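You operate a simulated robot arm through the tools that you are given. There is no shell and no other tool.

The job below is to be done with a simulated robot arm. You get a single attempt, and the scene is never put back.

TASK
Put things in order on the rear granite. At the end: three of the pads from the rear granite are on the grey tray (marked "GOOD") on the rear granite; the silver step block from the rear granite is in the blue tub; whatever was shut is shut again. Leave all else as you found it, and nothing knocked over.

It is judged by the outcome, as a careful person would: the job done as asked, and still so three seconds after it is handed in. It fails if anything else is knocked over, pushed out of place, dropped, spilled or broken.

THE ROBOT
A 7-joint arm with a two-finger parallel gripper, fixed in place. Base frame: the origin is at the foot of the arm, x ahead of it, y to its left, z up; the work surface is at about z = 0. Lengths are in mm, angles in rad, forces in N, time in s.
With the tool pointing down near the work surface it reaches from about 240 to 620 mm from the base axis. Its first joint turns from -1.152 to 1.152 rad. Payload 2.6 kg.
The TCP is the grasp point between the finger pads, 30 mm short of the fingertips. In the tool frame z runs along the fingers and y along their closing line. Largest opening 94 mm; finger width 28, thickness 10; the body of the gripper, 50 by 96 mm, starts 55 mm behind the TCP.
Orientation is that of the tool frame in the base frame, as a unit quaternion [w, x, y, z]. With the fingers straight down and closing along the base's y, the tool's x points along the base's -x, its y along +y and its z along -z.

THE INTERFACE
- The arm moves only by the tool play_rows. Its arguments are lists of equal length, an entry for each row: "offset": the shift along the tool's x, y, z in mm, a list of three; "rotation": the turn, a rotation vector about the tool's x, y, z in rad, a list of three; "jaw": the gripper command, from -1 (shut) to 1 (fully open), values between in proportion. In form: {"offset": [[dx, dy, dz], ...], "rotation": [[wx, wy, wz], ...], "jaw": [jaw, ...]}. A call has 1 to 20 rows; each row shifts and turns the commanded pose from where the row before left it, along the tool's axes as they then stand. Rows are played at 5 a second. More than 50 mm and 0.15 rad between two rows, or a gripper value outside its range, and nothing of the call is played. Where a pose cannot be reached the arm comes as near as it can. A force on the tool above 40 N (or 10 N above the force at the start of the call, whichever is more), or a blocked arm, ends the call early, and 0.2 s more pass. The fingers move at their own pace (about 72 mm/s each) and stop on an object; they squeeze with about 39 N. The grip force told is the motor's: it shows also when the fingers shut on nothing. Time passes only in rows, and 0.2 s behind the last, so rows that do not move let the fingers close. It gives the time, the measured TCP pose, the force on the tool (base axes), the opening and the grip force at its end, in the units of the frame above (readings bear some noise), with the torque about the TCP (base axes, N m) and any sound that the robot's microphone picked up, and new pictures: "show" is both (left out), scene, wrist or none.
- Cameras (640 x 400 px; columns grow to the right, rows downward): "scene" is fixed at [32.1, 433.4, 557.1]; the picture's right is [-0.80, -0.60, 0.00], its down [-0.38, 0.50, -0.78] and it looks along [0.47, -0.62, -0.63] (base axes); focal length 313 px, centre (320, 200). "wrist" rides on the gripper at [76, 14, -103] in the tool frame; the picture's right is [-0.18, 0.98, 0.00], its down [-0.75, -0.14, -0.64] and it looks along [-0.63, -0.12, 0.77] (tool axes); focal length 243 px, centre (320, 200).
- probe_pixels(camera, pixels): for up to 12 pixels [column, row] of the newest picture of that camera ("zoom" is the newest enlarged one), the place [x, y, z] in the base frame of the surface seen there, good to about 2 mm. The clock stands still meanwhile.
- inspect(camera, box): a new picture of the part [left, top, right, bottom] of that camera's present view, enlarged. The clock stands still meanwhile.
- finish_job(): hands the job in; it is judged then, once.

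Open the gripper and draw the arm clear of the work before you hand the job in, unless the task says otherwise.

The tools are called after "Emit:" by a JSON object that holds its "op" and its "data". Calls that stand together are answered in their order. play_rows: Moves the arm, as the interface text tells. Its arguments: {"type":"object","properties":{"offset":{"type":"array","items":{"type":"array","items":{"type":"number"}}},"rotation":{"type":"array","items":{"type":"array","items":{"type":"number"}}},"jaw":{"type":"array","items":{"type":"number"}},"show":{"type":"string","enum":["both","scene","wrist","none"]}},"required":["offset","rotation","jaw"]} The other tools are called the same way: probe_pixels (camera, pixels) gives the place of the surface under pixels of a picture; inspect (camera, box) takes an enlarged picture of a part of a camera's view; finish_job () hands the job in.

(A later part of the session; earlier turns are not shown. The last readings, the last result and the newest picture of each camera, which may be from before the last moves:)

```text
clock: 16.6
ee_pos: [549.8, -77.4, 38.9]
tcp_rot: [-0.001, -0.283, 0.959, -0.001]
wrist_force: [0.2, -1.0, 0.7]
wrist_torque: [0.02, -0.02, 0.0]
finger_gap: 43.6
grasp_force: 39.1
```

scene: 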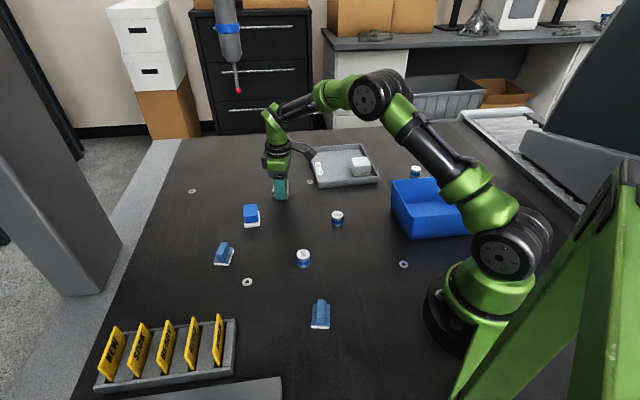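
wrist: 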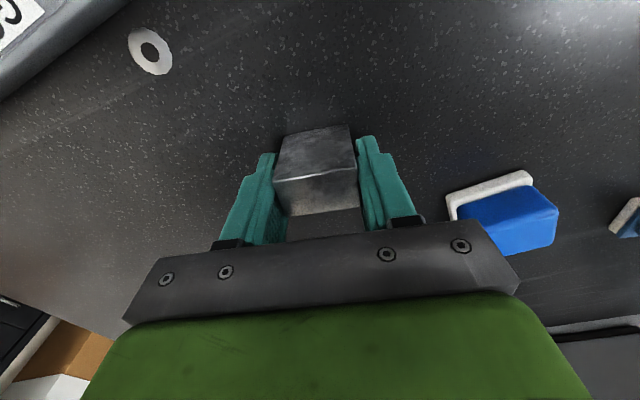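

Gripped (gap 43.6 mm, 39 N). I lift slowly and check that the block comes up without slipping.

Emit:
{"op": "play_rows", "data": {"offset": [[0, 0, -5], [0, 0, -15], [0, 0, -30], [0, 0, -40], [0, 0, 0]], "rotation": [[0, 0, 0], [0, 0, 0], [0, 0, 0], [0, 0, 0], [0, 0, 0]], "jaw": [-1, -1, -1, -1, -1]}}

Emit:
{"op": "inspect", "data": {"camera": "scene", "box": [230, 100, 326, 200]}}

```text
clock: 17.8
ee_pos: [548.1, -76.7, 129.0]
tcp_rot: [0.0, -0.282, 0.959, -0.001]
wrist_force: [1.1, -0.3, -2.4]
wrist_torque: [-0.02, 0.01, 0.01]
finger_gap: 43.7
grasp_force: 38.7
```

scene: 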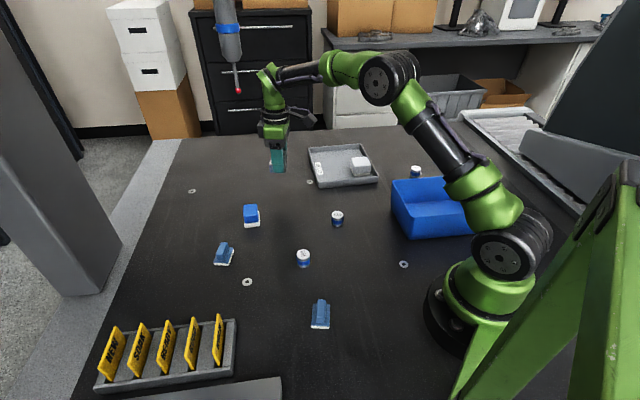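
wrist: 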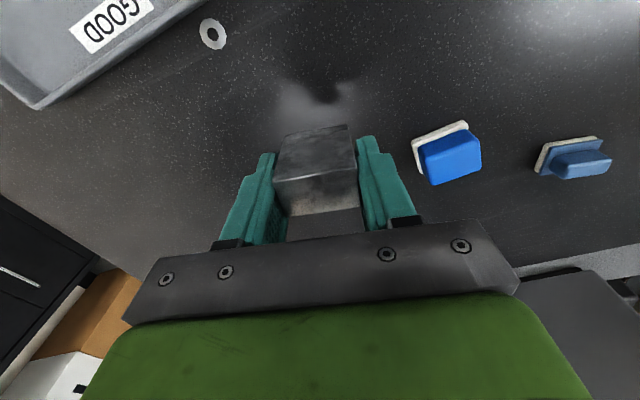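

```text
4.00 times, centred on (278, 150) of scene
```

zoom: 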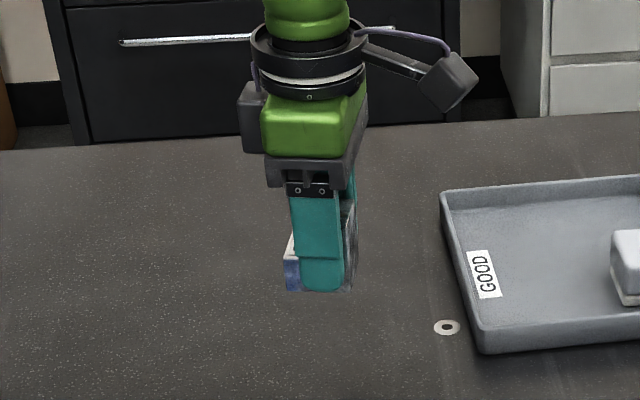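

The block is held securely (about 2.4 N weight). I rise to z≈189 while turning to psi≈0, then carry it over to above the tub centre near (165,-245), well over the rim (z≈84).

Emit:
{"op": "play_rows", "data": {"offset": [[0, 0, -15], [0, 0, -15], [0, 0, -15], [0, 0, -15], [42.5, -18.7, 0], [42.5, -18.7, 0], [42.5, -18.7, 0], [42.5, -18.7, 0], [42.5, -18.7, 0], [42.5, -18.7, 0], [42.5, -18.7, 0], [42.5, -18.7, 0], [42.5, -18.7, 0], [0, 0, 0]], "rotation": [[0, 0, 0.143], [0, 0, 0.143], [0, 0, 0.143], [0, 0, 0.143], [0, 0, 0], [0, 0, 0], [0, 0, 0], [0, 0, 0], [0, 0, 0], [0, 0, 0], [0, 0, 0], [0, 0, 0], [0, 0, 0], [0, 0, 0]], "jaw": [-1, -1, -1, -1, -1, -1, -1, -1, -1, -1, -1, -1, -1, -1]}}

```text
clock: 20.8
ee_pos: [166.5, -245.6, 186.1]
tcp_rot: [-0.001, 0.0, 1.0, -0.001]
wrist_force: [0.1, -0.3, -1.3]
wrist_torque: [0.01, 0.05, 0.0]
finger_gap: 43.4
grasp_force: 38.9
```

scene: 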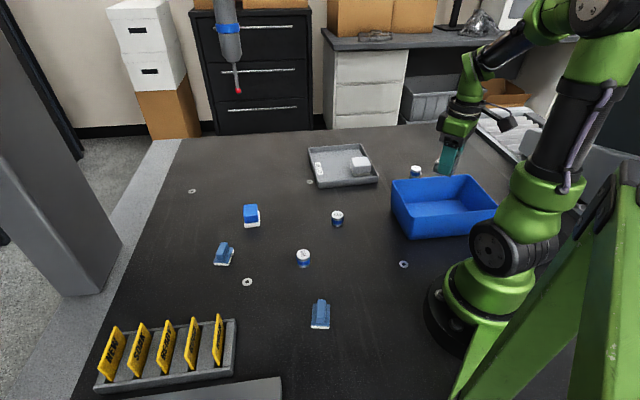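
wrist: 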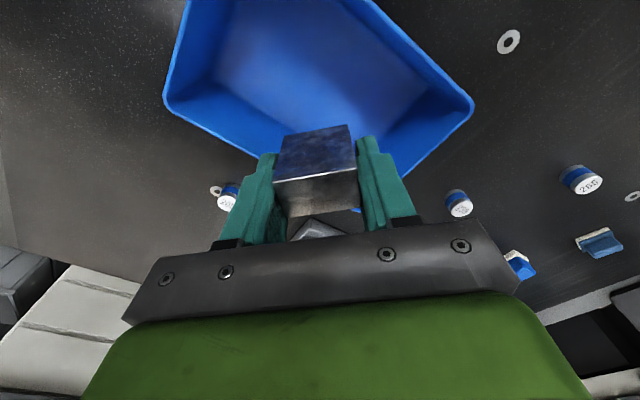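

The block is centred over the tub (TCP (166,-246)). I lower it in stages to about 12 mm above the tub floor.

Emit:
{"op": "play_rows", "data": {"offset": [[0, 0, 35], [0, 0, 35], [0, 0, 30], [0, 0, 20], [0, 0, 10], [0, 0, 0]], "rotation": [[0, 0, 0], [0, 0, 0], [0, 0, 0], [0, 0, 0], [0, 0, 0], [0, 0, 0]], "jaw": [-1, -1, -1, -1, -1, -1]}}

```text
clock: 22.2
ee_pos: [169.7, -244.1, 56.4]
tcp_rot: [0.0, 0.0, 1.0, -0.001]
wrist_force: [0.7, 0.4, -2.0]
wrist_torque: [-0.04, -0.01, -0.04]
finger_gap: 43.7
grasp_force: 39.1
```

scene: 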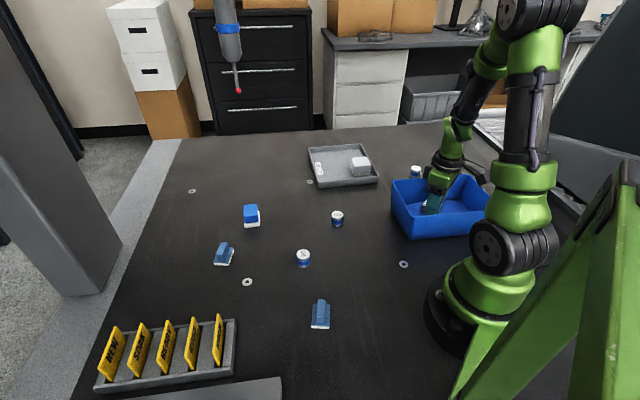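
wrist: 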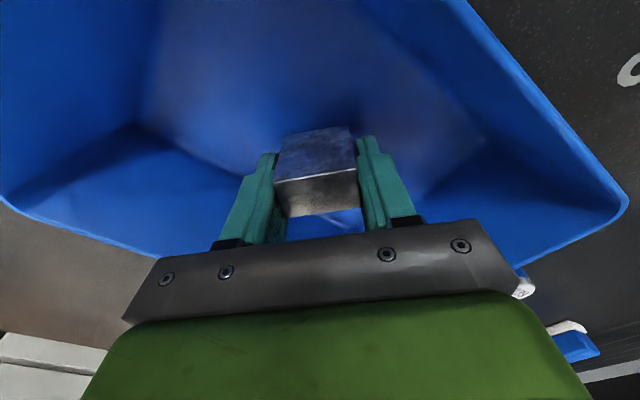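

Clear on all sides inside the tub. I lower the last millimetres slowly to feel for the floor (expected at TCP z≈42).

Emit:
{"op": "play_rows", "data": {"offset": [[0, 0, 6], [0, 0, 4], [0, 0, 2], [0, 0, 1], [0, 0, 0]], "rotation": [[0, 0, 0], [0, 0, 0], [0, 0, 0], [0, 0, 0], [0, 0, 0]], "jaw": [-1, -1, -1, -1, -1], "show": "none"}}

```text
clock: 23.4
ee_pos: [167.0, -244.1, 45.4]
tcp_rot: [0.0, 0.001, 1.0, -0.001]
wrist_force: [0.6, 0.8, -2.3]
wrist_torque: [-0.04, -0.01, -0.01]
finger_gap: 43.5
grasp_force: 39.0
```

Still no contact at z≈45 (Fz −2.3). I continue in 1 mm steps.

Emit:
{"op": "play_rows", "data": {"offset": [[0, 0, 1], [0, 0, 1], [0, 0, 0]], "rotation": [[0, 0, 0], [0, 0, 0], [0, 0, 0]], "jaw": [-1, -1, -1], "show": "none"}}

```text
clock: 24.2
ee_pos: [166.6, -244.8, 42.5]
tcp_rot: [0.0, 0.0, 1.0, -0.001]
wrist_force: [-0.1, 1.0, -0.9]
wrist_torque: [0.01, -0.05, -0.01]
finger_gap: 43.5
grasp_force: 38.7
```

Force is beginning to change (−0.9 N). One or two more 1 mm steps to confirm contact.

Emit:
{"op": "play_rows", "data": {"offset": [[0, 0, 1], [0, 0, 0]], "rotation": [[0, 0, 0], [0, 0, 0]], "jaw": [-1, -1], "show": "none"}}

```text
clock: 24.8
ee_pos: [168.0, -245.3, 41.9]
tcp_rot: [0.0, 0.0, 1.0, -0.001]
wrist_force: [-0.6, 0.4, -0.8]
wrist_torque: [0.02, 0.0, 0.01]
finger_gap: 43.7
grasp_force: 39.3
```

Emit:
{"op": "play_rows", "data": {"offset": [[0, 0, 1], [0, 0, 0]], "rotation": [[0, 0, 0], [0, 0, 0]], "jaw": [-1, -1], "show": "none"}}

```text
clock: 25.4
ee_pos: [170.0, -244.0, 42.0]
tcp_rot: [0.001, 0.0, 1.0, -0.001]
wrist_force: [-4.4, 5.5, 27.2]
wrist_torque: [0.14, 0.29, -0.07]
finger_gap: 43.6
grasp_force: 38.2
```

Contact confirmed (Fz 27 N at z≈42). I ease up 1 mm, open the jaws, and rise straight out of the tub.

Emit:
{"op": "play_rows", "data": {"offset": [[0, 0, -1], [0, 0, 0], [0, 0, 0], [0, 0, 0], [0, 0, -15], [0, 0, -35], [0, 0, -45], [0, 0, -45], [0, 0, 0]], "rotation": [[0, 0, 0], [0, 0, 0], [0, 0, 0], [0, 0, 0], [0, 0, 0], [0, 0, 0], [0, 0, 0], [0, 0, 0], [0, 0, 0]], "jaw": [-1, 0.2, 0.4, 0.4, 0.4, 0.4, 0.4, 0.4, 0.4]}}

```text
clock: 27.4
ee_pos: [169.5, -244.1, 180.5]
tcp_rot: [0.0, 0.0, 1.0, -0.002]
wrist_force: [-1.2, 0.0, -0.3]
wrist_torque: [-0.03, -0.01, 0.01]
finger_gap: 65.5
grasp_force: 0.0
```

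scene: 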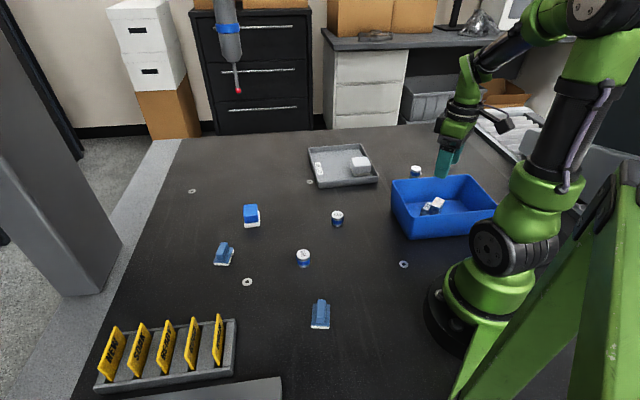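
wrist: 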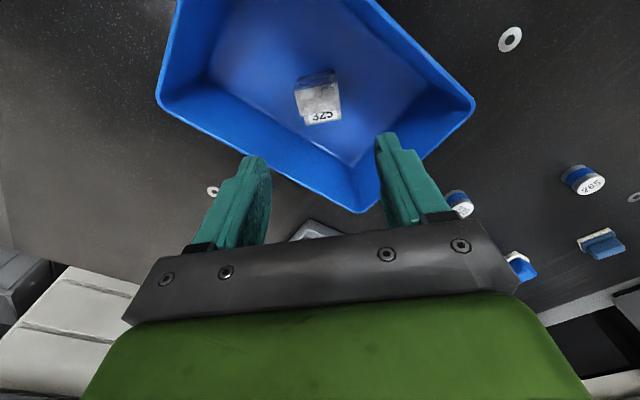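

The step block stands upright in the tub (wrist (318,98), label 325 up). Next the blue pad: I move at z≈180 to above (537,56), then turn to psi≈48° to match it.

Emit:
{"op": "play_rows", "data": {"offset": [[-36.7, 30, 0], [-36.7, 30, 0], [-36.7, 30, 0], [-36.7, 30, 0], [-36.7, 30, 0], [-36.7, 30, 0], [-36.7, 30, 0], [-36.7, 30, 0], [-36.7, 30, 0], [-36.7, 30, 0], [0, 0, 5], [0, 0, 5], [0, 0, 5], [0, 0, 5], [0, 0, 5], [0, 0, 5], [0, 0, 0]], "rotation": [[0, 0, 0], [0, 0, 0], [0, 0, 0], [0, 0, 0], [0, 0, 0], [0, 0, 0], [0, 0, 0], [0, 0, 0], [0, 0, 0], [0, 0, 0], [0, 0, -0.14], [0, 0, -0.14], [0, 0, -0.14], [0, 0, -0.14], [0, 0, -0.14], [0, 0, -0.138], [0, 0, 0]], "jaw": [0.5, 0.5, 0.5, 0.5, 0.5, 0.5, 0.5, 0.5, 0.5, 0.5, 0.5, 0.5, 0.5, 0.5, 0.5, 0.5, 0.5]}}

```text
clock: 31.0
ee_pos: [535.3, 56.3, 150.7]
tcp_rot: [0.0, -0.408, 0.913, -0.001]
wrist_force: [0.4, 0.5, 0.2]
wrist_torque: [0.04, -0.03, -0.03]
finger_gap: 70.5
grasp_force: 0.1
```

scene: 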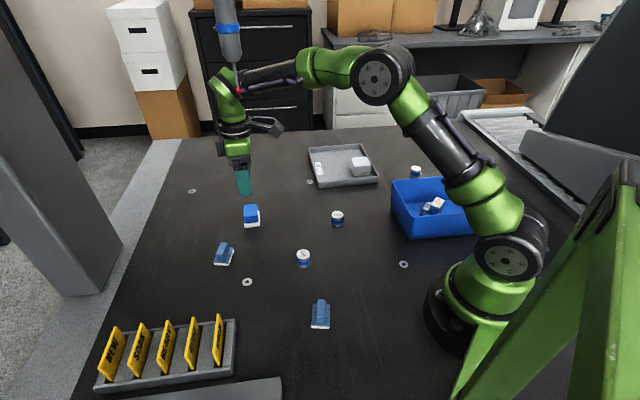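
wrist: 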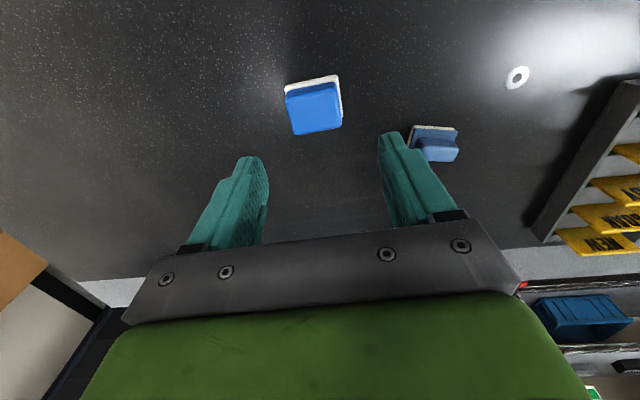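

The blue pad is at (314,105) in the wrist view. I zoom in to refine its position and yaw before descending.

Emit:
{"op": "inspect", "data": {"camera": "wrist", "box": [266, 65, 362, 145]}}

```text
5.00 times, centred on (314, 105) of wrist
```

zoom: 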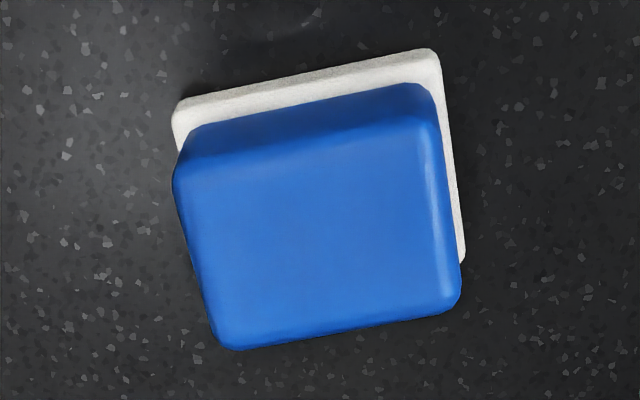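

I probe the top face corners (185,170), (415,120), (455,300), (225,345) and the base corners in this zoom.

Emit:
{"op": "probe_pixels", "data": {"camera": "zoom", "pixels": [[188, 175], [412, 128], [450, 298], [228, 340], [318, 235], [185, 108], [428, 58], [462, 255], [195, 140], [415, 92], [300, 90], [450, 180]]}}

```text
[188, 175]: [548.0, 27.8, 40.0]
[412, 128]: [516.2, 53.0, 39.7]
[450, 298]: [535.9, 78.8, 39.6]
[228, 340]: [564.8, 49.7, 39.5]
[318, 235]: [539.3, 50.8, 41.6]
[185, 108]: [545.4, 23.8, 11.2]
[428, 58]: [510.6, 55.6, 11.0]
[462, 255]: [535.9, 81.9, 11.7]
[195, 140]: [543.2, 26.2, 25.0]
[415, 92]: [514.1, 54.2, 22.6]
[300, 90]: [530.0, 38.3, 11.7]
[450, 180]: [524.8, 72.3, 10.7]
```

The pad centre averages (540,54) with yaw 48°, base top at z≈11. I correct and descend to TCP z≈46 so the tips stay above the white base.

Emit:
{"op": "play_rows", "data": {"offset": [[-1.8, -4.5, 0], [0, 0, 35], [0, 0, 35], [0, 0, 20], [0, 0, 10], [0, 0, 3], [0, 0, 0]], "rotation": [[0, 0, 0], [0, 0, 0], [0, 0, 0], [0, 0, 0], [0, 0, 0], [0, 0, 0], [0, 0, 0]], "jaw": [0.5, 0.5, 0.5, 0.5, 0.5, 0.5, 0.5]}}

Emit:
{"op": "inspect", "data": {"camera": "scene", "box": [200, 140, 300, 240]}}

```text
clock: 32.6
ee_pos: [539.1, 53.1, 48.8]
tcp_rot: [0.0, -0.407, 0.914, -0.001]
wrist_force: [-0.3, -0.1, -0.3]
wrist_torque: [0.0, 0.02, -0.01]
finger_gap: 70.7
grasp_force: 0.1
```

scene: 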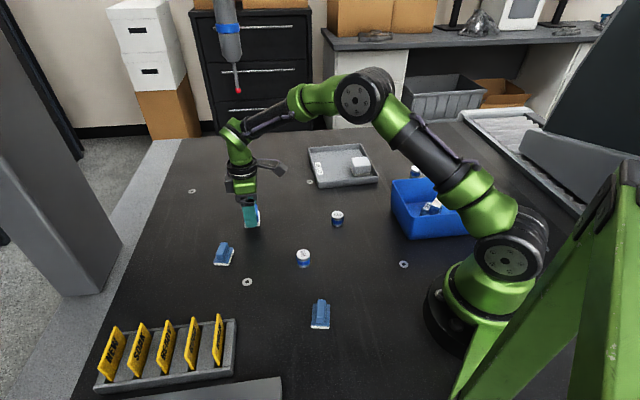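
wrist: 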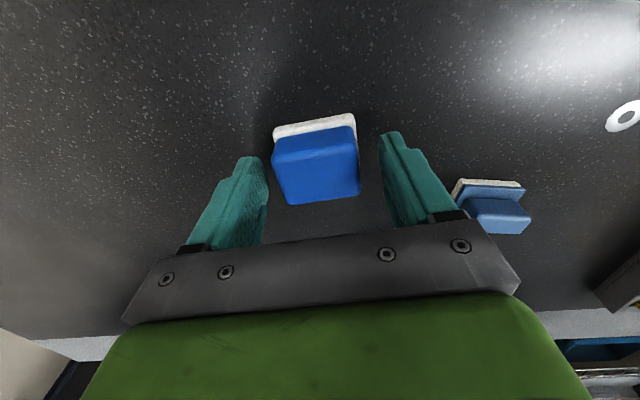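

```text
4.00 times, centred on (250, 190) of scene
```

zoom: 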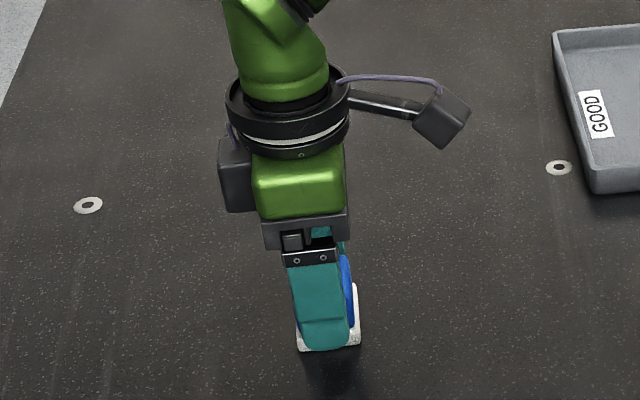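

The pad is centred between the fingers at (316,163). I lower 3 mm and close the jaws.

Emit:
{"op": "play_rows", "data": {"offset": [[0, 0, 3], [0, 0, 0], [0, 0, 0], [0, 0, 0], [0, 0, 0]], "rotation": [[0, 0, 0], [0, 0, 0], [0, 0, 0], [0, 0, 0], [0, 0, 0]], "jaw": [0.5, 0.1, -0.4, -1, -1]}}

```text
clock: 33.8
ee_pos: [538.1, 53.9, 46.5]
tcp_rot: [-0.001, -0.407, 0.914, 0.0]
wrist_force: [-0.1, -0.6, 1.4]
wrist_torque: [0.0, 0.02, 0.01]
finger_gap: 46.7
grasp_force: 38.8
```

scene: 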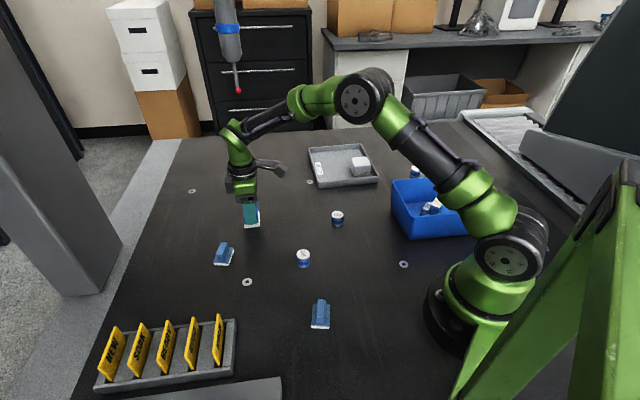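
wrist: 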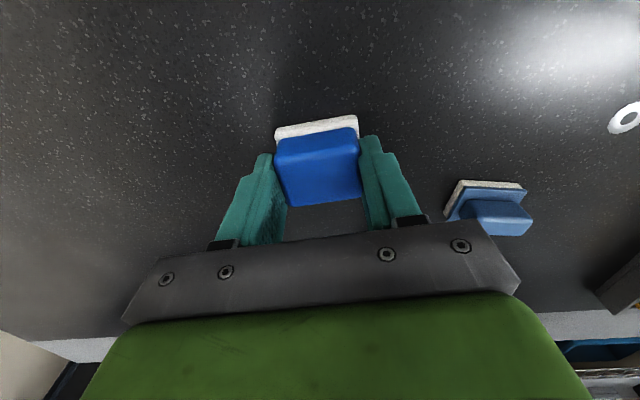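

Gripped (gap 46.7 mm, 39 N). I lift gently, check, then carry it toward the tray's left end near (505,-233).

Emit:
{"op": "play_rows", "data": {"offset": [[0, 0, -5], [0, 0, -15], [0, 0, -30], [0, 0, -40], [0, 0, 0]], "rotation": [[0, 0, 0], [0, 0, 0], [0, 0, 0], [0, 0, 0], [0, 0, 0]], "jaw": [-1, -1, -1, -1, -1]}}

Emit:
{"op": "inspect", "data": {"camera": "scene", "box": [200, 120, 300, 220]}}

```text
clock: 35.0
ee_pos: [538.3, 51.1, 134.8]
tcp_rot: [-0.001, -0.407, 0.914, -0.001]
wrist_force: [-0.4, -0.6, -0.9]
wrist_torque: [-0.01, 0.02, 0.03]
finger_gap: 46.9
grasp_force: 39.2
```

scene: 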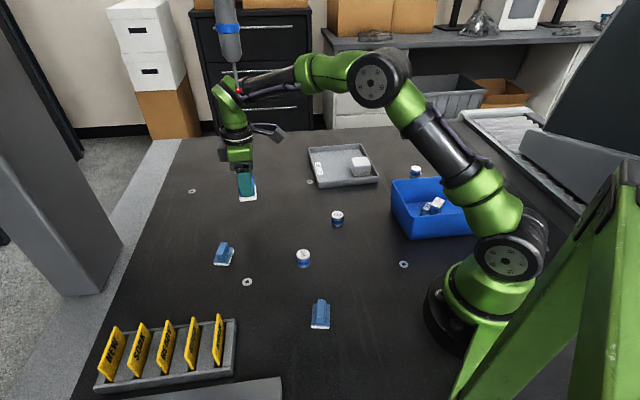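
wrist: 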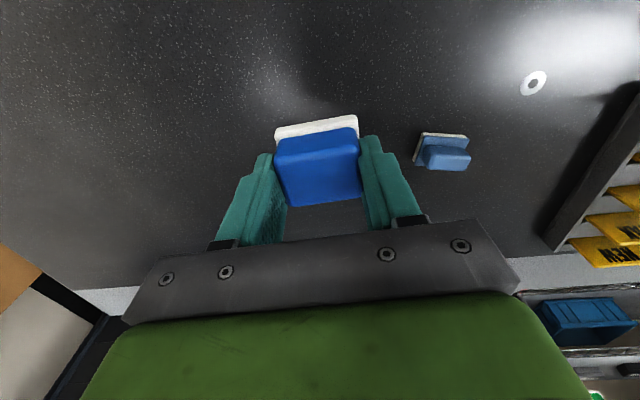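

```text
4.00 times, centred on (250, 170) of scene
```

zoom: 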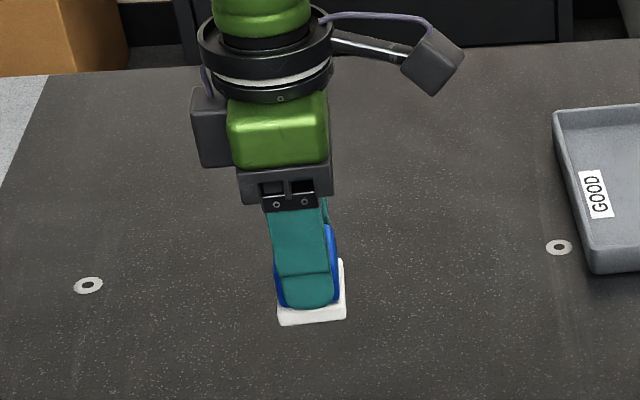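

The pad hangs level. I carry it at z≈150 to above the tray's left end and align to the tray (psi 45°).

Emit:
{"op": "play_rows", "data": {"offset": [[0, 0, -15], [38.9, -27.4, 0], [38.9, -27.4, 0], [38.9, -27.4, 0], [38.9, -27.4, 0], [38.9, -27.4, 0], [38.9, -27.4, 0], [0, 0, 10], [0, 0, 0]], "rotation": [[0, 0, 0], [0, 0, 0], [0, 0, 0], [0, 0, 0], [0, 0, 0], [0, 0, 0], [0, 0, 0], [0, 0, 0.05], [0, 0, 0]], "jaw": [-1, -1, -1, -1, -1, -1, -1, -1, -1]}}

```text
clock: 37.0
ee_pos: [504.6, -229.3, 141.9]
tcp_rot: [-0.001, -0.384, 0.923, -0.001]
wrist_force: [0.0, -0.1, -1.0]
wrist_torque: [0.0, 0.02, 0.0]
finger_gap: 46.5
grasp_force: 38.9
```

scene: 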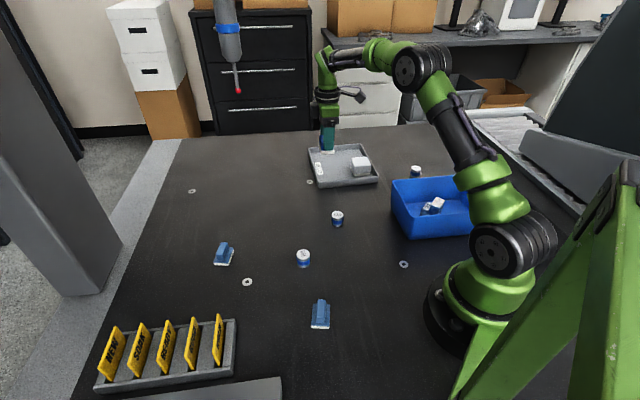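
wrist: 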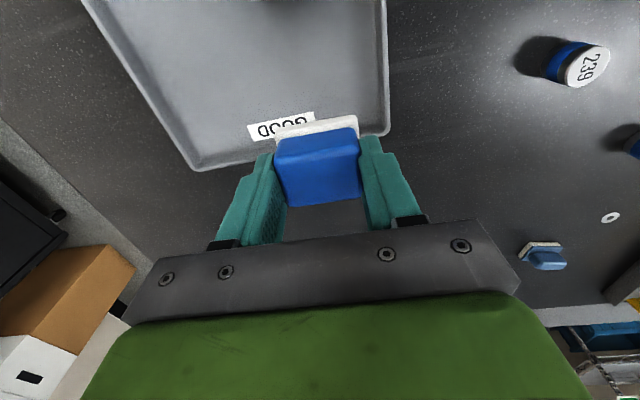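

I probe the tray's left corner (384,132), the rim, label and pad in the wrist view to verify the pad will land inside the tray.

Emit:
{"op": "probe_pixels", "data": {"camera": "wrist", "pixels": [[384, 132], [386, 60], [195, 166], [250, 132], [310, 115], [278, 132], [352, 120], [355, 150], [345, 195], [292, 203], [280, 158], [370, 100]]}}

```text
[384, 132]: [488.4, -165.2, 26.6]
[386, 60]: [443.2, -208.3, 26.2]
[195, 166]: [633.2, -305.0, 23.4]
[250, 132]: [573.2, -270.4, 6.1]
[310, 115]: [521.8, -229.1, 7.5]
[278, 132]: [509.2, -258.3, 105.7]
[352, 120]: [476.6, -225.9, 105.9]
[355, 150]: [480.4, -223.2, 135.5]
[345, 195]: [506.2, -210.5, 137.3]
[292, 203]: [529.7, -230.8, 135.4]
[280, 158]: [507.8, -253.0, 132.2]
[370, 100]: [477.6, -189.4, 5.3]
```

The pad will sit about 33 mm inside the left rim and 57 mm from the near rim — safely inside. I shift 3 mm toward the left wall and lower to just above the floor.

Emit:
{"op": "play_rows", "data": {"offset": [[-3, 0, 25], [0, 0, 28], [0, 0, 18], [0, 0, 10], [0, 0, 5], [0, 0, 2], [0, 0, 0]], "rotation": [[0, 0, 0], [0, 0, 0], [0, 0, 0], [0, 0, 0], [0, 0, 0], [0, 0, 0], [0, 0, 0]], "jaw": [-1, -1, -1, -1, -1, -1, -1]}}

```text
clock: 38.6
ee_pos: [509.3, -226.6, 53.7]
tcp_rot: [0.0, -0.384, 0.923, -0.001]
wrist_force: [1.0, -0.3, -0.5]
wrist_torque: [0.0, 0.01, -0.01]
finger_gap: 46.8
grasp_force: 39.2
```

scene: 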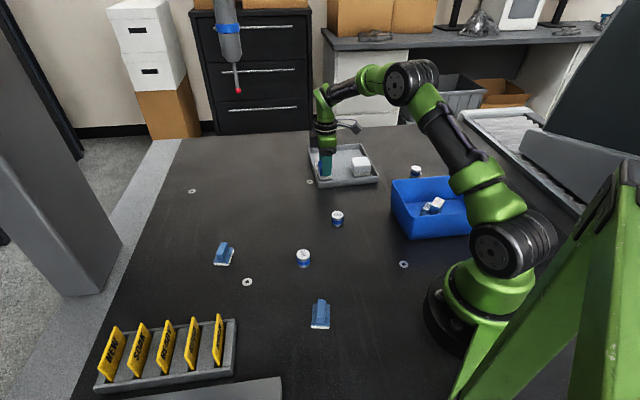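
wrist: 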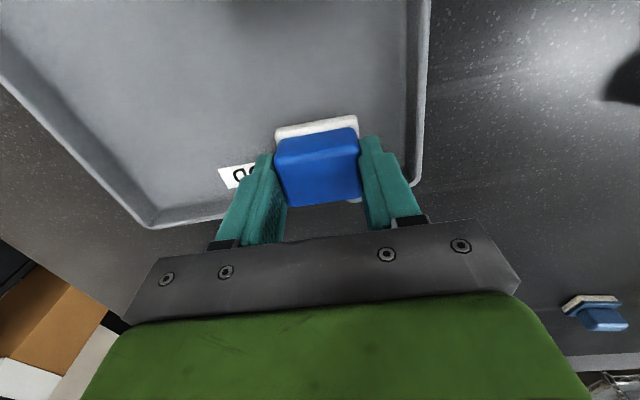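

Nearly down; right finger has clear space to the near wall (415,150). I lower in 1 mm steps to feel for the floor.

Emit:
{"op": "play_rows", "data": {"offset": [[0, 0, 1], [0, 0, 1], [0, 0, 0]], "rotation": [[0, 0, 0], [0, 0, 0], [0, 0, 0]], "jaw": [-1, -1, -1], "show": "none"}}

```text
clock: 39.4
ee_pos: [508.4, -226.7, 51.0]
tcp_rot: [-0.001, -0.384, 0.923, -0.001]
wrist_force: [-0.1, 1.1, 1.8]
wrist_torque: [0.06, 0.03, -0.02]
finger_gap: 46.9
grasp_force: 39.7
```

Fz has risen to about +1.8 N, so contact is beginning. One more millimetre to confirm.

Emit:
{"op": "play_rows", "data": {"offset": [[0, 0, 0.7], [0, 0, 0]], "rotation": [[0, 0, 0], [0, 0, 0]], "jaw": [-1, -1], "show": "none"}}

```text
clock: 40.0
ee_pos: [508.9, -227.3, 51.2]
tcp_rot: [0.0, -0.384, 0.923, 0.0]
wrist_force: [0.6, 2.1, 5.3]
wrist_torque: [0.17, 0.09, 0.01]
finger_gap: 46.6
grasp_force: 39.1
```

Contact confirmed (Fz 5.3 N). I open the jaws to about 62 mm and rise straight up.

Emit:
{"op": "play_rows", "data": {"offset": [[0, 0, -0.5], [0, 0, 0], [0, 0, 0], [0, 0, 0], [0, 0, -15], [0, 0, -30], [0, 0, -40], [0, 0, -40], [0, 0, 0]], "rotation": [[0, 0, 0], [0, 0, 0], [0, 0, 0], [0, 0, 0], [0, 0, 0], [0, 0, 0], [0, 0, 0], [0, 0, 0], [0, 0, 0]], "jaw": [-1, 0.2, 0.3, 0.3, 0.3, 0.3, 0.3, 0.3, 0.3]}}

Emit:
{"op": "inspect", "data": {"camera": "scene", "box": [300, 130, 460, 230]}}

```text
clock: 42.0
ee_pos: [508.5, -224.7, 177.1]
tcp_rot: [0.0, -0.384, 0.923, -0.001]
wrist_force: [0.6, -0.7, -1.3]
wrist_torque: [0.01, 0.0, 0.02]
finger_gap: 61.2
grasp_force: 0.1
```

scene: 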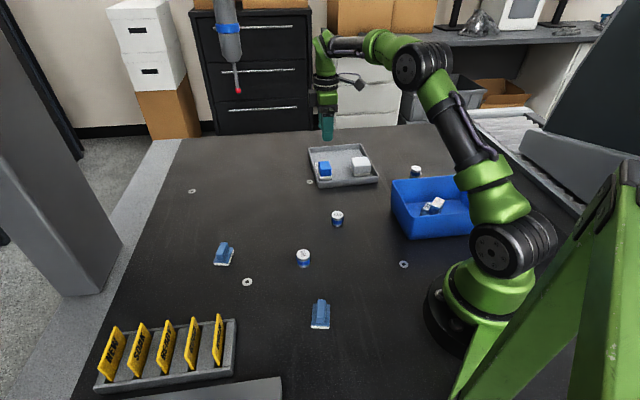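
wrist: 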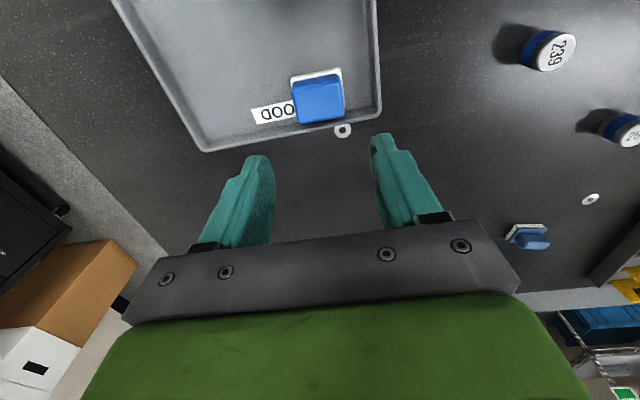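

```text
4.00 times, centred on (380, 180) of scene
```

zoom: 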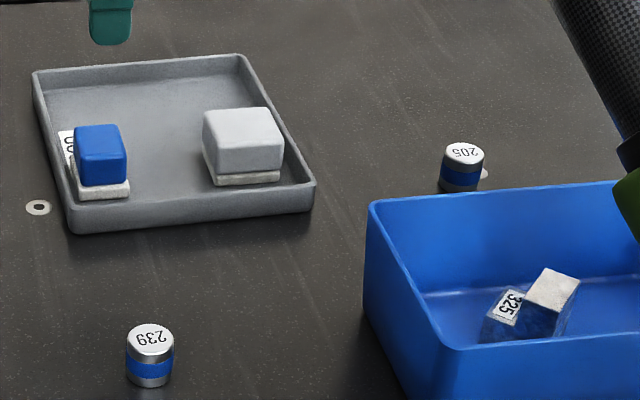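

Both pads are in the tray. I check that the blue pad lies flat and is not propped on the left wall.

Emit:
{"op": "inspect", "data": {"camera": "wrist", "box": [240, 50, 400, 150]}}

Emit:
{"op": "probe_pixels", "data": {"camera": "wrist", "pixels": [[295, 82], [337, 77], [341, 115], [302, 121], [293, 79], [339, 71], [310, 130], [318, 100]]}}

```text
4.00 times, centred on (320, 100) of wrist
```

zoom: 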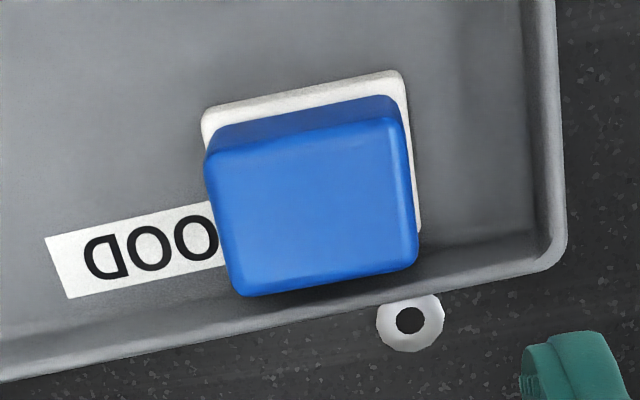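

```text
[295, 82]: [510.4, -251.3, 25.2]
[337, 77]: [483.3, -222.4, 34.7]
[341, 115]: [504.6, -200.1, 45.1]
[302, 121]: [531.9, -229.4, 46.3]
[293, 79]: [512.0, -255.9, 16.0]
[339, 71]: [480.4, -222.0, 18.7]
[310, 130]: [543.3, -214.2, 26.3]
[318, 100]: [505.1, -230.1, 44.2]
```

The blue pad lies flat (top z≈45 all round). Before reaching toward the left side under the hanging stylus, I probe the arm's own wrist and elbow heights in the scene picture to judge clearance.

Emit:
{"op": "probe_pixels", "data": {"camera": "scene", "pixels": [[325, 40], [325, 65], [348, 45], [378, 45], [405, 68], [430, 60], [440, 95], [350, 78], [238, 91], [228, 50], [236, 75], [327, 105]]}}

```text
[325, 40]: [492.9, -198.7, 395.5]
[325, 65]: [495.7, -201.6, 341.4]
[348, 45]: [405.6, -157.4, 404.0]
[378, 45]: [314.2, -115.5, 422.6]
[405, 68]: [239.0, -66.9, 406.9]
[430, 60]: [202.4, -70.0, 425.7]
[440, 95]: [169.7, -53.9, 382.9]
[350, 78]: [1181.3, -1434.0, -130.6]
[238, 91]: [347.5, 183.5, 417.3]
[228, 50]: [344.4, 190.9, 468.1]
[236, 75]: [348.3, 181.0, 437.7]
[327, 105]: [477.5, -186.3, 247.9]
```

With the TCP near z≈120 the arm's wrist top stays around z≈370, below the stylus tip (z≈415) and about 115 mm to its side at the near handled pad. I go in two legs: first to (290,-20) at z≈177, then to above (230,169) dropping to z≈125.

Emit:
{"op": "play_rows", "data": {"offset": [[1.3, 42.7, 0], [1.3, 42.7, 0], [1.3, 42.7, 0], [1.3, 42.7, 0], [1.3, 42.7, 0], [1.3, 42.7, 0], [1.3, 42.7, 0], [0, 0, 15], [0, 0, 15], [0, 0, 15], [0, 0, 0]], "rotation": [[0, 0, 0], [0, 0, 0], [0, 0, 0], [0, 0, 0], [0, 0, 0], [0, 0, 0], [0, 0, 0], [0, 0, 0], [0, 0, 0], [0, 0, 0], [0, 0, 0]], "jaw": [0.2, 0.2, 0.2, 0.2, 0.2, 0.2, 0.2, 0.2, 0.2, 0.2, 0.2]}}

```text
clock: 44.4
ee_pos: [288.4, -22.3, 131.4]
tcp_rot: [0.0, -0.384, 0.923, -0.001]
wrist_force: [0.4, 0.0, 0.2]
wrist_torque: [-0.03, 0.02, 0.0]
finger_gap: 56.5
grasp_force: 0.1
```

scene: 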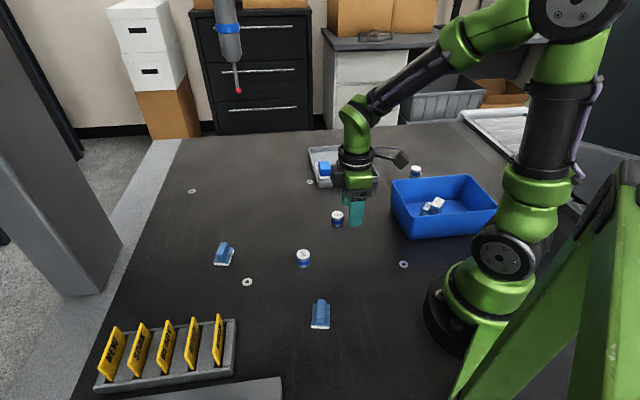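
wrist: 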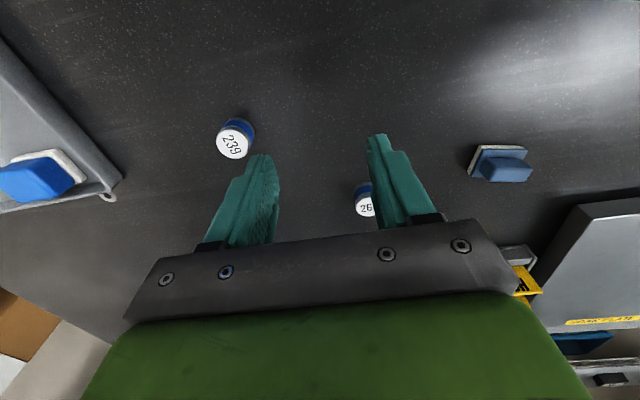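

All clear; the elbow stays back by the base. I swing left to above the near handled pad at (230,169) at z≈120.

Emit:
{"op": "play_rows", "data": {"offset": [[-18.9, 35.3, 2], [-18.9, 35.3, 2], [-18.9, 35.3, 2], [-18.9, 35.3, 2], [-18.9, 35.3, 2], [0, 0, 0]], "rotation": [[0, 0, 0], [0, 0, 0], [0, 0, 0], [0, 0, 0], [0, 0, 0], [0, 0, 0]], "jaw": [0, 0, 0, 0, 0, 0]}}

```text
clock: 45.8
ee_pos: [232.0, 169.1, 121.9]
tcp_rot: [-0.001, -0.384, 0.923, -0.001]
wrist_force: [-0.1, 0.8, 0.1]
wrist_torque: [0.0, 0.04, -0.02]
finger_gap: 46.9
grasp_force: 0.1
```

scene: 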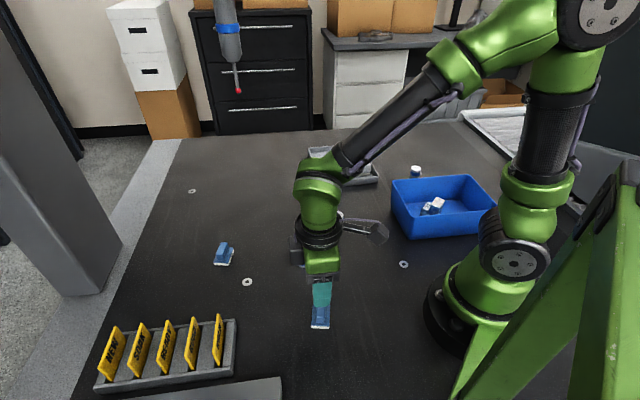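
wrist: 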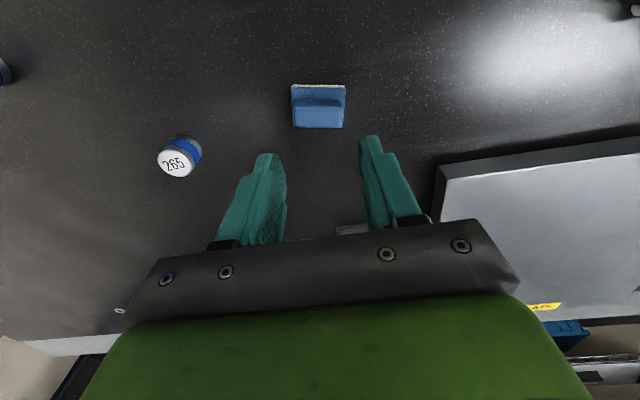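

The handled pad is at (318,106) in the wrist view with its ridge along the current closing line. I turn the gripper in place by about 79° (to psi≈124°) so the fingers will close across the ridge, and check the arm reaches it.

Emit:
{"op": "play_rows", "data": {"offset": [[0, 0, 0], [0, 0, 0], [0, 0, 0], [0, 0, 0], [0, 0, 0], [0, 0, 0], [0, 0, 0], [0, 0, 0], [0, 0, 0], [0, 0, 0], [0, 0, 0]], "rotation": [[0, 0, -0.138], [0, 0, -0.138], [0, 0, -0.138], [0, 0, -0.138], [0, 0, -0.138], [0, 0, -0.138], [0, 0, -0.138], [0, 0, -0.138], [0, 0, -0.138], [0, 0, -0.138], [0, 0, 0]], "jaw": [0, 0, 0, 0, 0, 0, 0, 0, 0, 0, 0]}}

```text
clock: 48.2
ee_pos: [231.1, 168.5, 119.0]
tcp_rot: [0.002, 0.885, -0.465, 0.0]
wrist_force: [-0.5, -0.8, 0.3]
wrist_torque: [-0.02, -0.04, -0.03]
finger_gap: 46.9
grasp_force: 0.2
```

scene: 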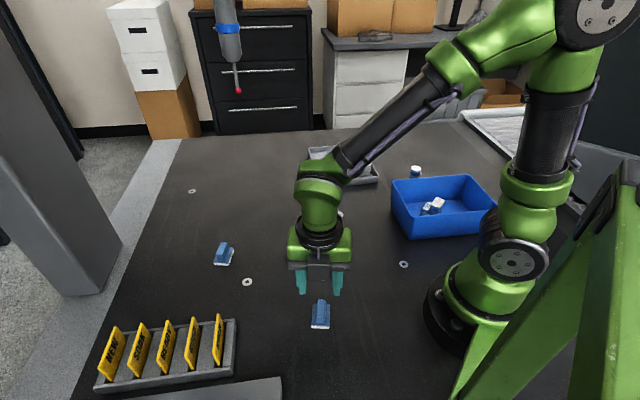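
wrist: 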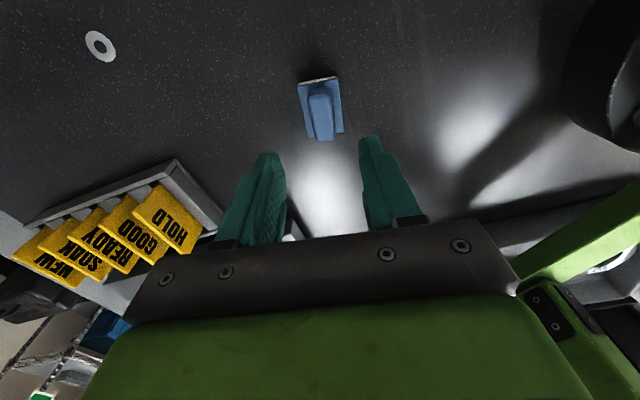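

The turn was reached (psi≈124°); the ridge now runs between the fingers at (320,112). I zoom in to refine its position.

Emit:
{"op": "inspect", "data": {"camera": "wrist", "box": [272, 65, 368, 155]}}

```text
4.44 times, centred on (320, 110) of wrist
```

zoom: 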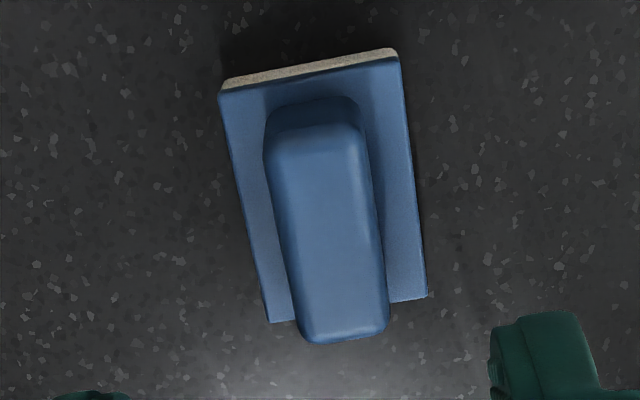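

I probe the ridge-top corners (275,150), (352,138), (380,325), (308,335) and base corners (222,95), (395,62), (422,295), (270,318).

Emit:
{"op": "probe_pixels", "data": {"camera": "zoom", "pixels": [[278, 150], [348, 138], [380, 322], [308, 332], [328, 230], [224, 98], [396, 66], [422, 293], [270, 318], [275, 112], [345, 105]]}}

```text
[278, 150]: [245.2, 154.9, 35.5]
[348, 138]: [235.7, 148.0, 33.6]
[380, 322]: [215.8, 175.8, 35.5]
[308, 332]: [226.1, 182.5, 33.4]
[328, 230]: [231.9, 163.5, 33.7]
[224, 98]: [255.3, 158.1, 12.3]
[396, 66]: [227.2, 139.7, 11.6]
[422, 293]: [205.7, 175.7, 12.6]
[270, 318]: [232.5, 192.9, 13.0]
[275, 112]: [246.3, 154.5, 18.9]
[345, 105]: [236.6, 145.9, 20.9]
```

Ridge centre about (230,167), top z≈34, base top z≈12. I correct 1.7 mm and descend to TCP z≈50, jaws open 47 mm.

Emit:
{"op": "play_rows", "data": {"offset": [[0.6, 1.7, 0], [0, 0, 30], [0, 0, 20], [0, 0, 12], [0, 0, 6], [0, 0, 0]], "rotation": [[0, 0, 0], [0, 0, 0], [0, 0, 0], [0, 0, 0], [0, 0, 0], [0, 0, 0]], "jaw": [0, 0, 0, 0, 0, 0]}}

Emit:
{"op": "inspect", "data": {"camera": "scene", "box": [270, 230, 370, 340]}}

```text
clock: 49.6
ee_pos: [230.4, 165.9, 51.3]
tcp_rot: [0.001, 0.884, -0.468, 0.0]
wrist_force: [0.3, -0.3, 0.7]
wrist_torque: [0.02, 0.01, 0.01]
finger_gap: 47.1
grasp_force: 0.0
```

scene: 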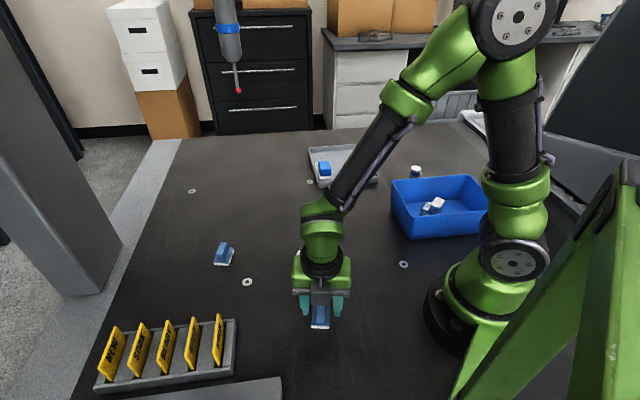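
wrist: 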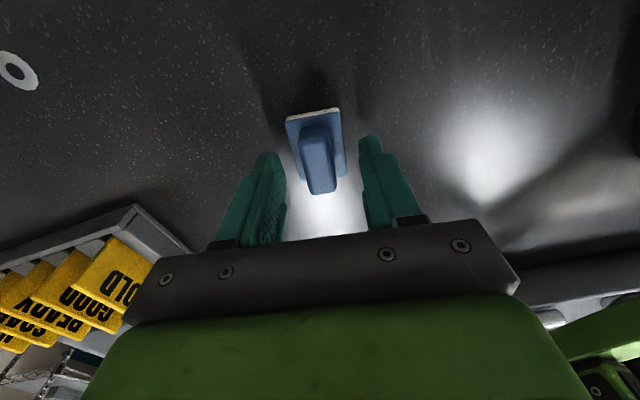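

```text
3.64 times, centred on (320, 285) of scene
```

zoom: 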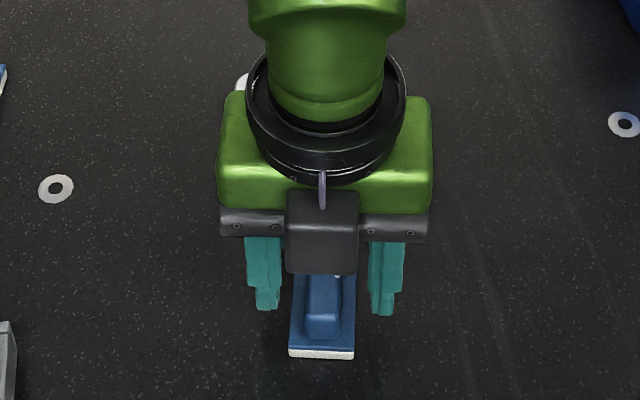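

The ridge is centred between the tips (scene zoom (322,300)). I lower 4 mm and close on the ridge.

Emit:
{"op": "play_rows", "data": {"offset": [[0, 0, 4], [0, 0, 0], [0, 0, 0], [0, 0, 0], [0, 0, 0], [0, 0, 0]], "rotation": [[0, 0, 0], [0, 0, 0], [0, 0, 0], [0, 0, 0], [0, 0, 0], [0, 0, 0]], "jaw": [0, -0.3, -0.6, -1, -1, -1]}}

```text
clock: 51.0
ee_pos: [228.0, 166.1, 47.3]
tcp_rot: [0.001, 0.884, -0.467, 0.0]
wrist_force: [0.1, -0.4, -0.3]
wrist_torque: [0.02, -0.02, -0.02]
finger_gap: 16.7
grasp_force: 38.7
```

scene: 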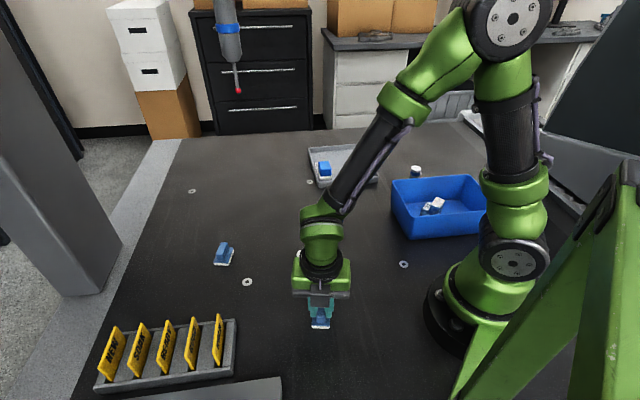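
wrist: 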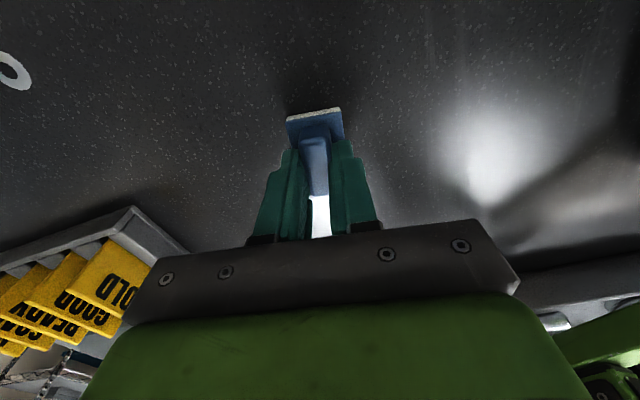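

Gripped on the ridge (gap 16.7 mm). I lift gently about 60 mm and check the pad.

Emit:
{"op": "play_rows", "data": {"offset": [[0, 0, -5], [0, 0, -15], [0, 0, -25], [0, 0, -25], [0, 0, 0]], "rotation": [[0, 0, 0], [0, 0, 0], [0, 0, 0], [0, 0, 0], [0, 0, 0]], "jaw": [-1, -1, -1, -1, -1]}}

Emit:
{"op": "inspect", "data": {"camera": "scene", "box": [270, 210, 370, 330]}}

```text
clock: 52.2
ee_pos: [232.7, 166.8, 119.7]
tcp_rot: [0.001, 0.884, -0.468, 0.001]
wrist_force: [-0.4, 0.0, -0.6]
wrist_torque: [0.0, -0.02, -0.02]
finger_gap: 16.7
grasp_force: 39.5
```

scene: 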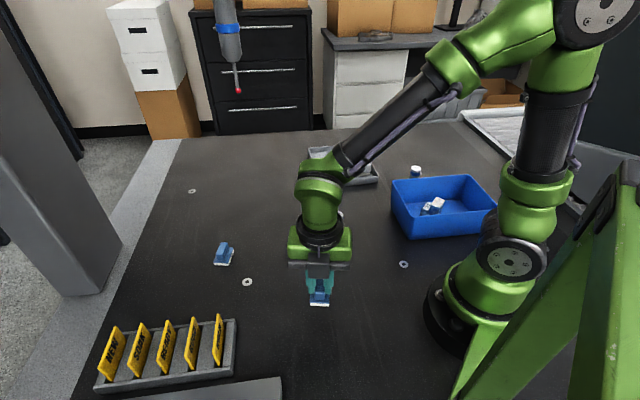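
wrist: 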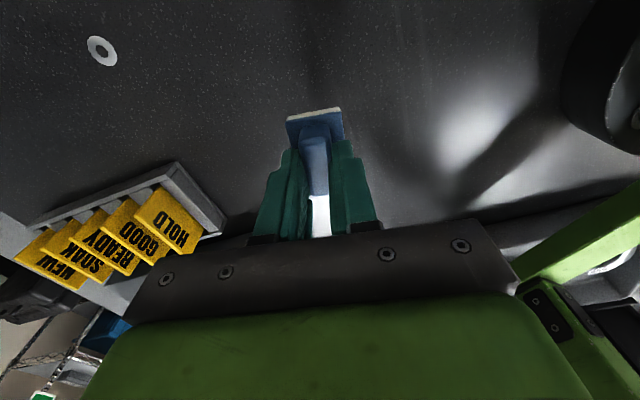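

```text
3.33 times, centred on (320, 270) of scene
```

zoom: 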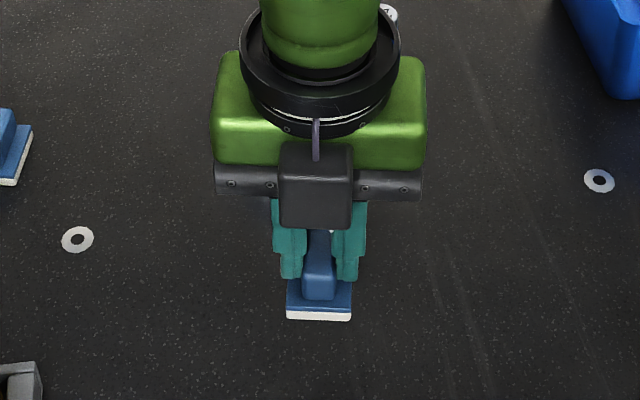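

The pad is held level. I turn back to psi≈45° in place, then retrace to (290,-20).

Emit:
{"op": "play_rows", "data": {"offset": [[0, 0, 0], [0, 0, 0], [0, 0, 0], [0, 0, 0], [0, 0, 0], [0, 0, 0], [0, 0, 0], [0, 0, 0], [0, 0, 0], [0, 0, 0], [18.9, -35.3, -4], [18.9, -35.3, -4], [18.9, -35.3, -4], [18.9, -35.3, -4], [18.9, -35.3, -4], [0, 0, -10], [0, 0, -10], [0, 0, 0]], "rotation": [[0, 0, 0.138], [0, 0, 0.138], [0, 0, 0.138], [0, 0, 0.138], [0, 0, 0.138], [0, 0, 0.138], [0, 0, 0.138], [0, 0, 0.138], [0, 0, 0.138], [0, 0, 0.138], [0, 0, 0], [0, 0, 0], [0, 0, 0], [0, 0, 0], [0, 0, 0], [0, 0, 0], [0, 0, 0], [0, 0, 0]], "jaw": [-1, -1, -1, -1, -1, -1, -1, -1, -1, -1, -1, -1, -1, -1, -1, -1, -1, -1]}}

```text
clock: 56.0
ee_pos: [287.7, -25.4, 158.5]
tcp_rot: [0.0, -0.384, 0.923, -0.002]
wrist_force: [-1.0, 0.4, -0.7]
wrist_torque: [0.02, -0.02, 0.02]
finger_gap: 16.7
grasp_force: 38.7
```

scene: 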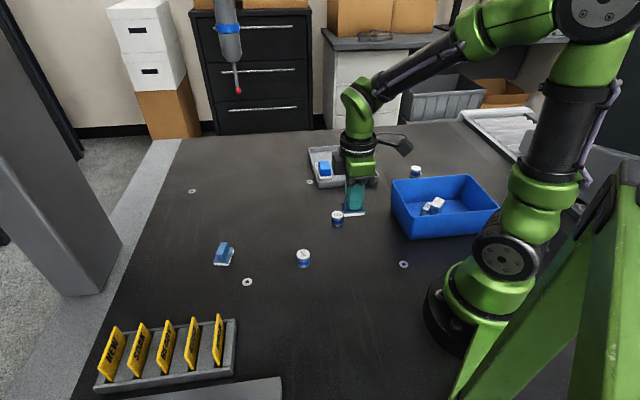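
wrist: 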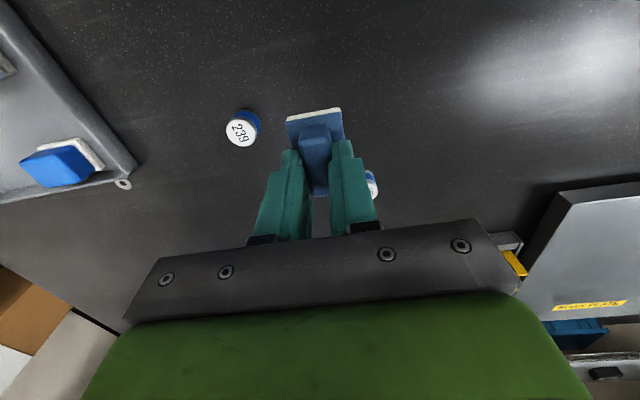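

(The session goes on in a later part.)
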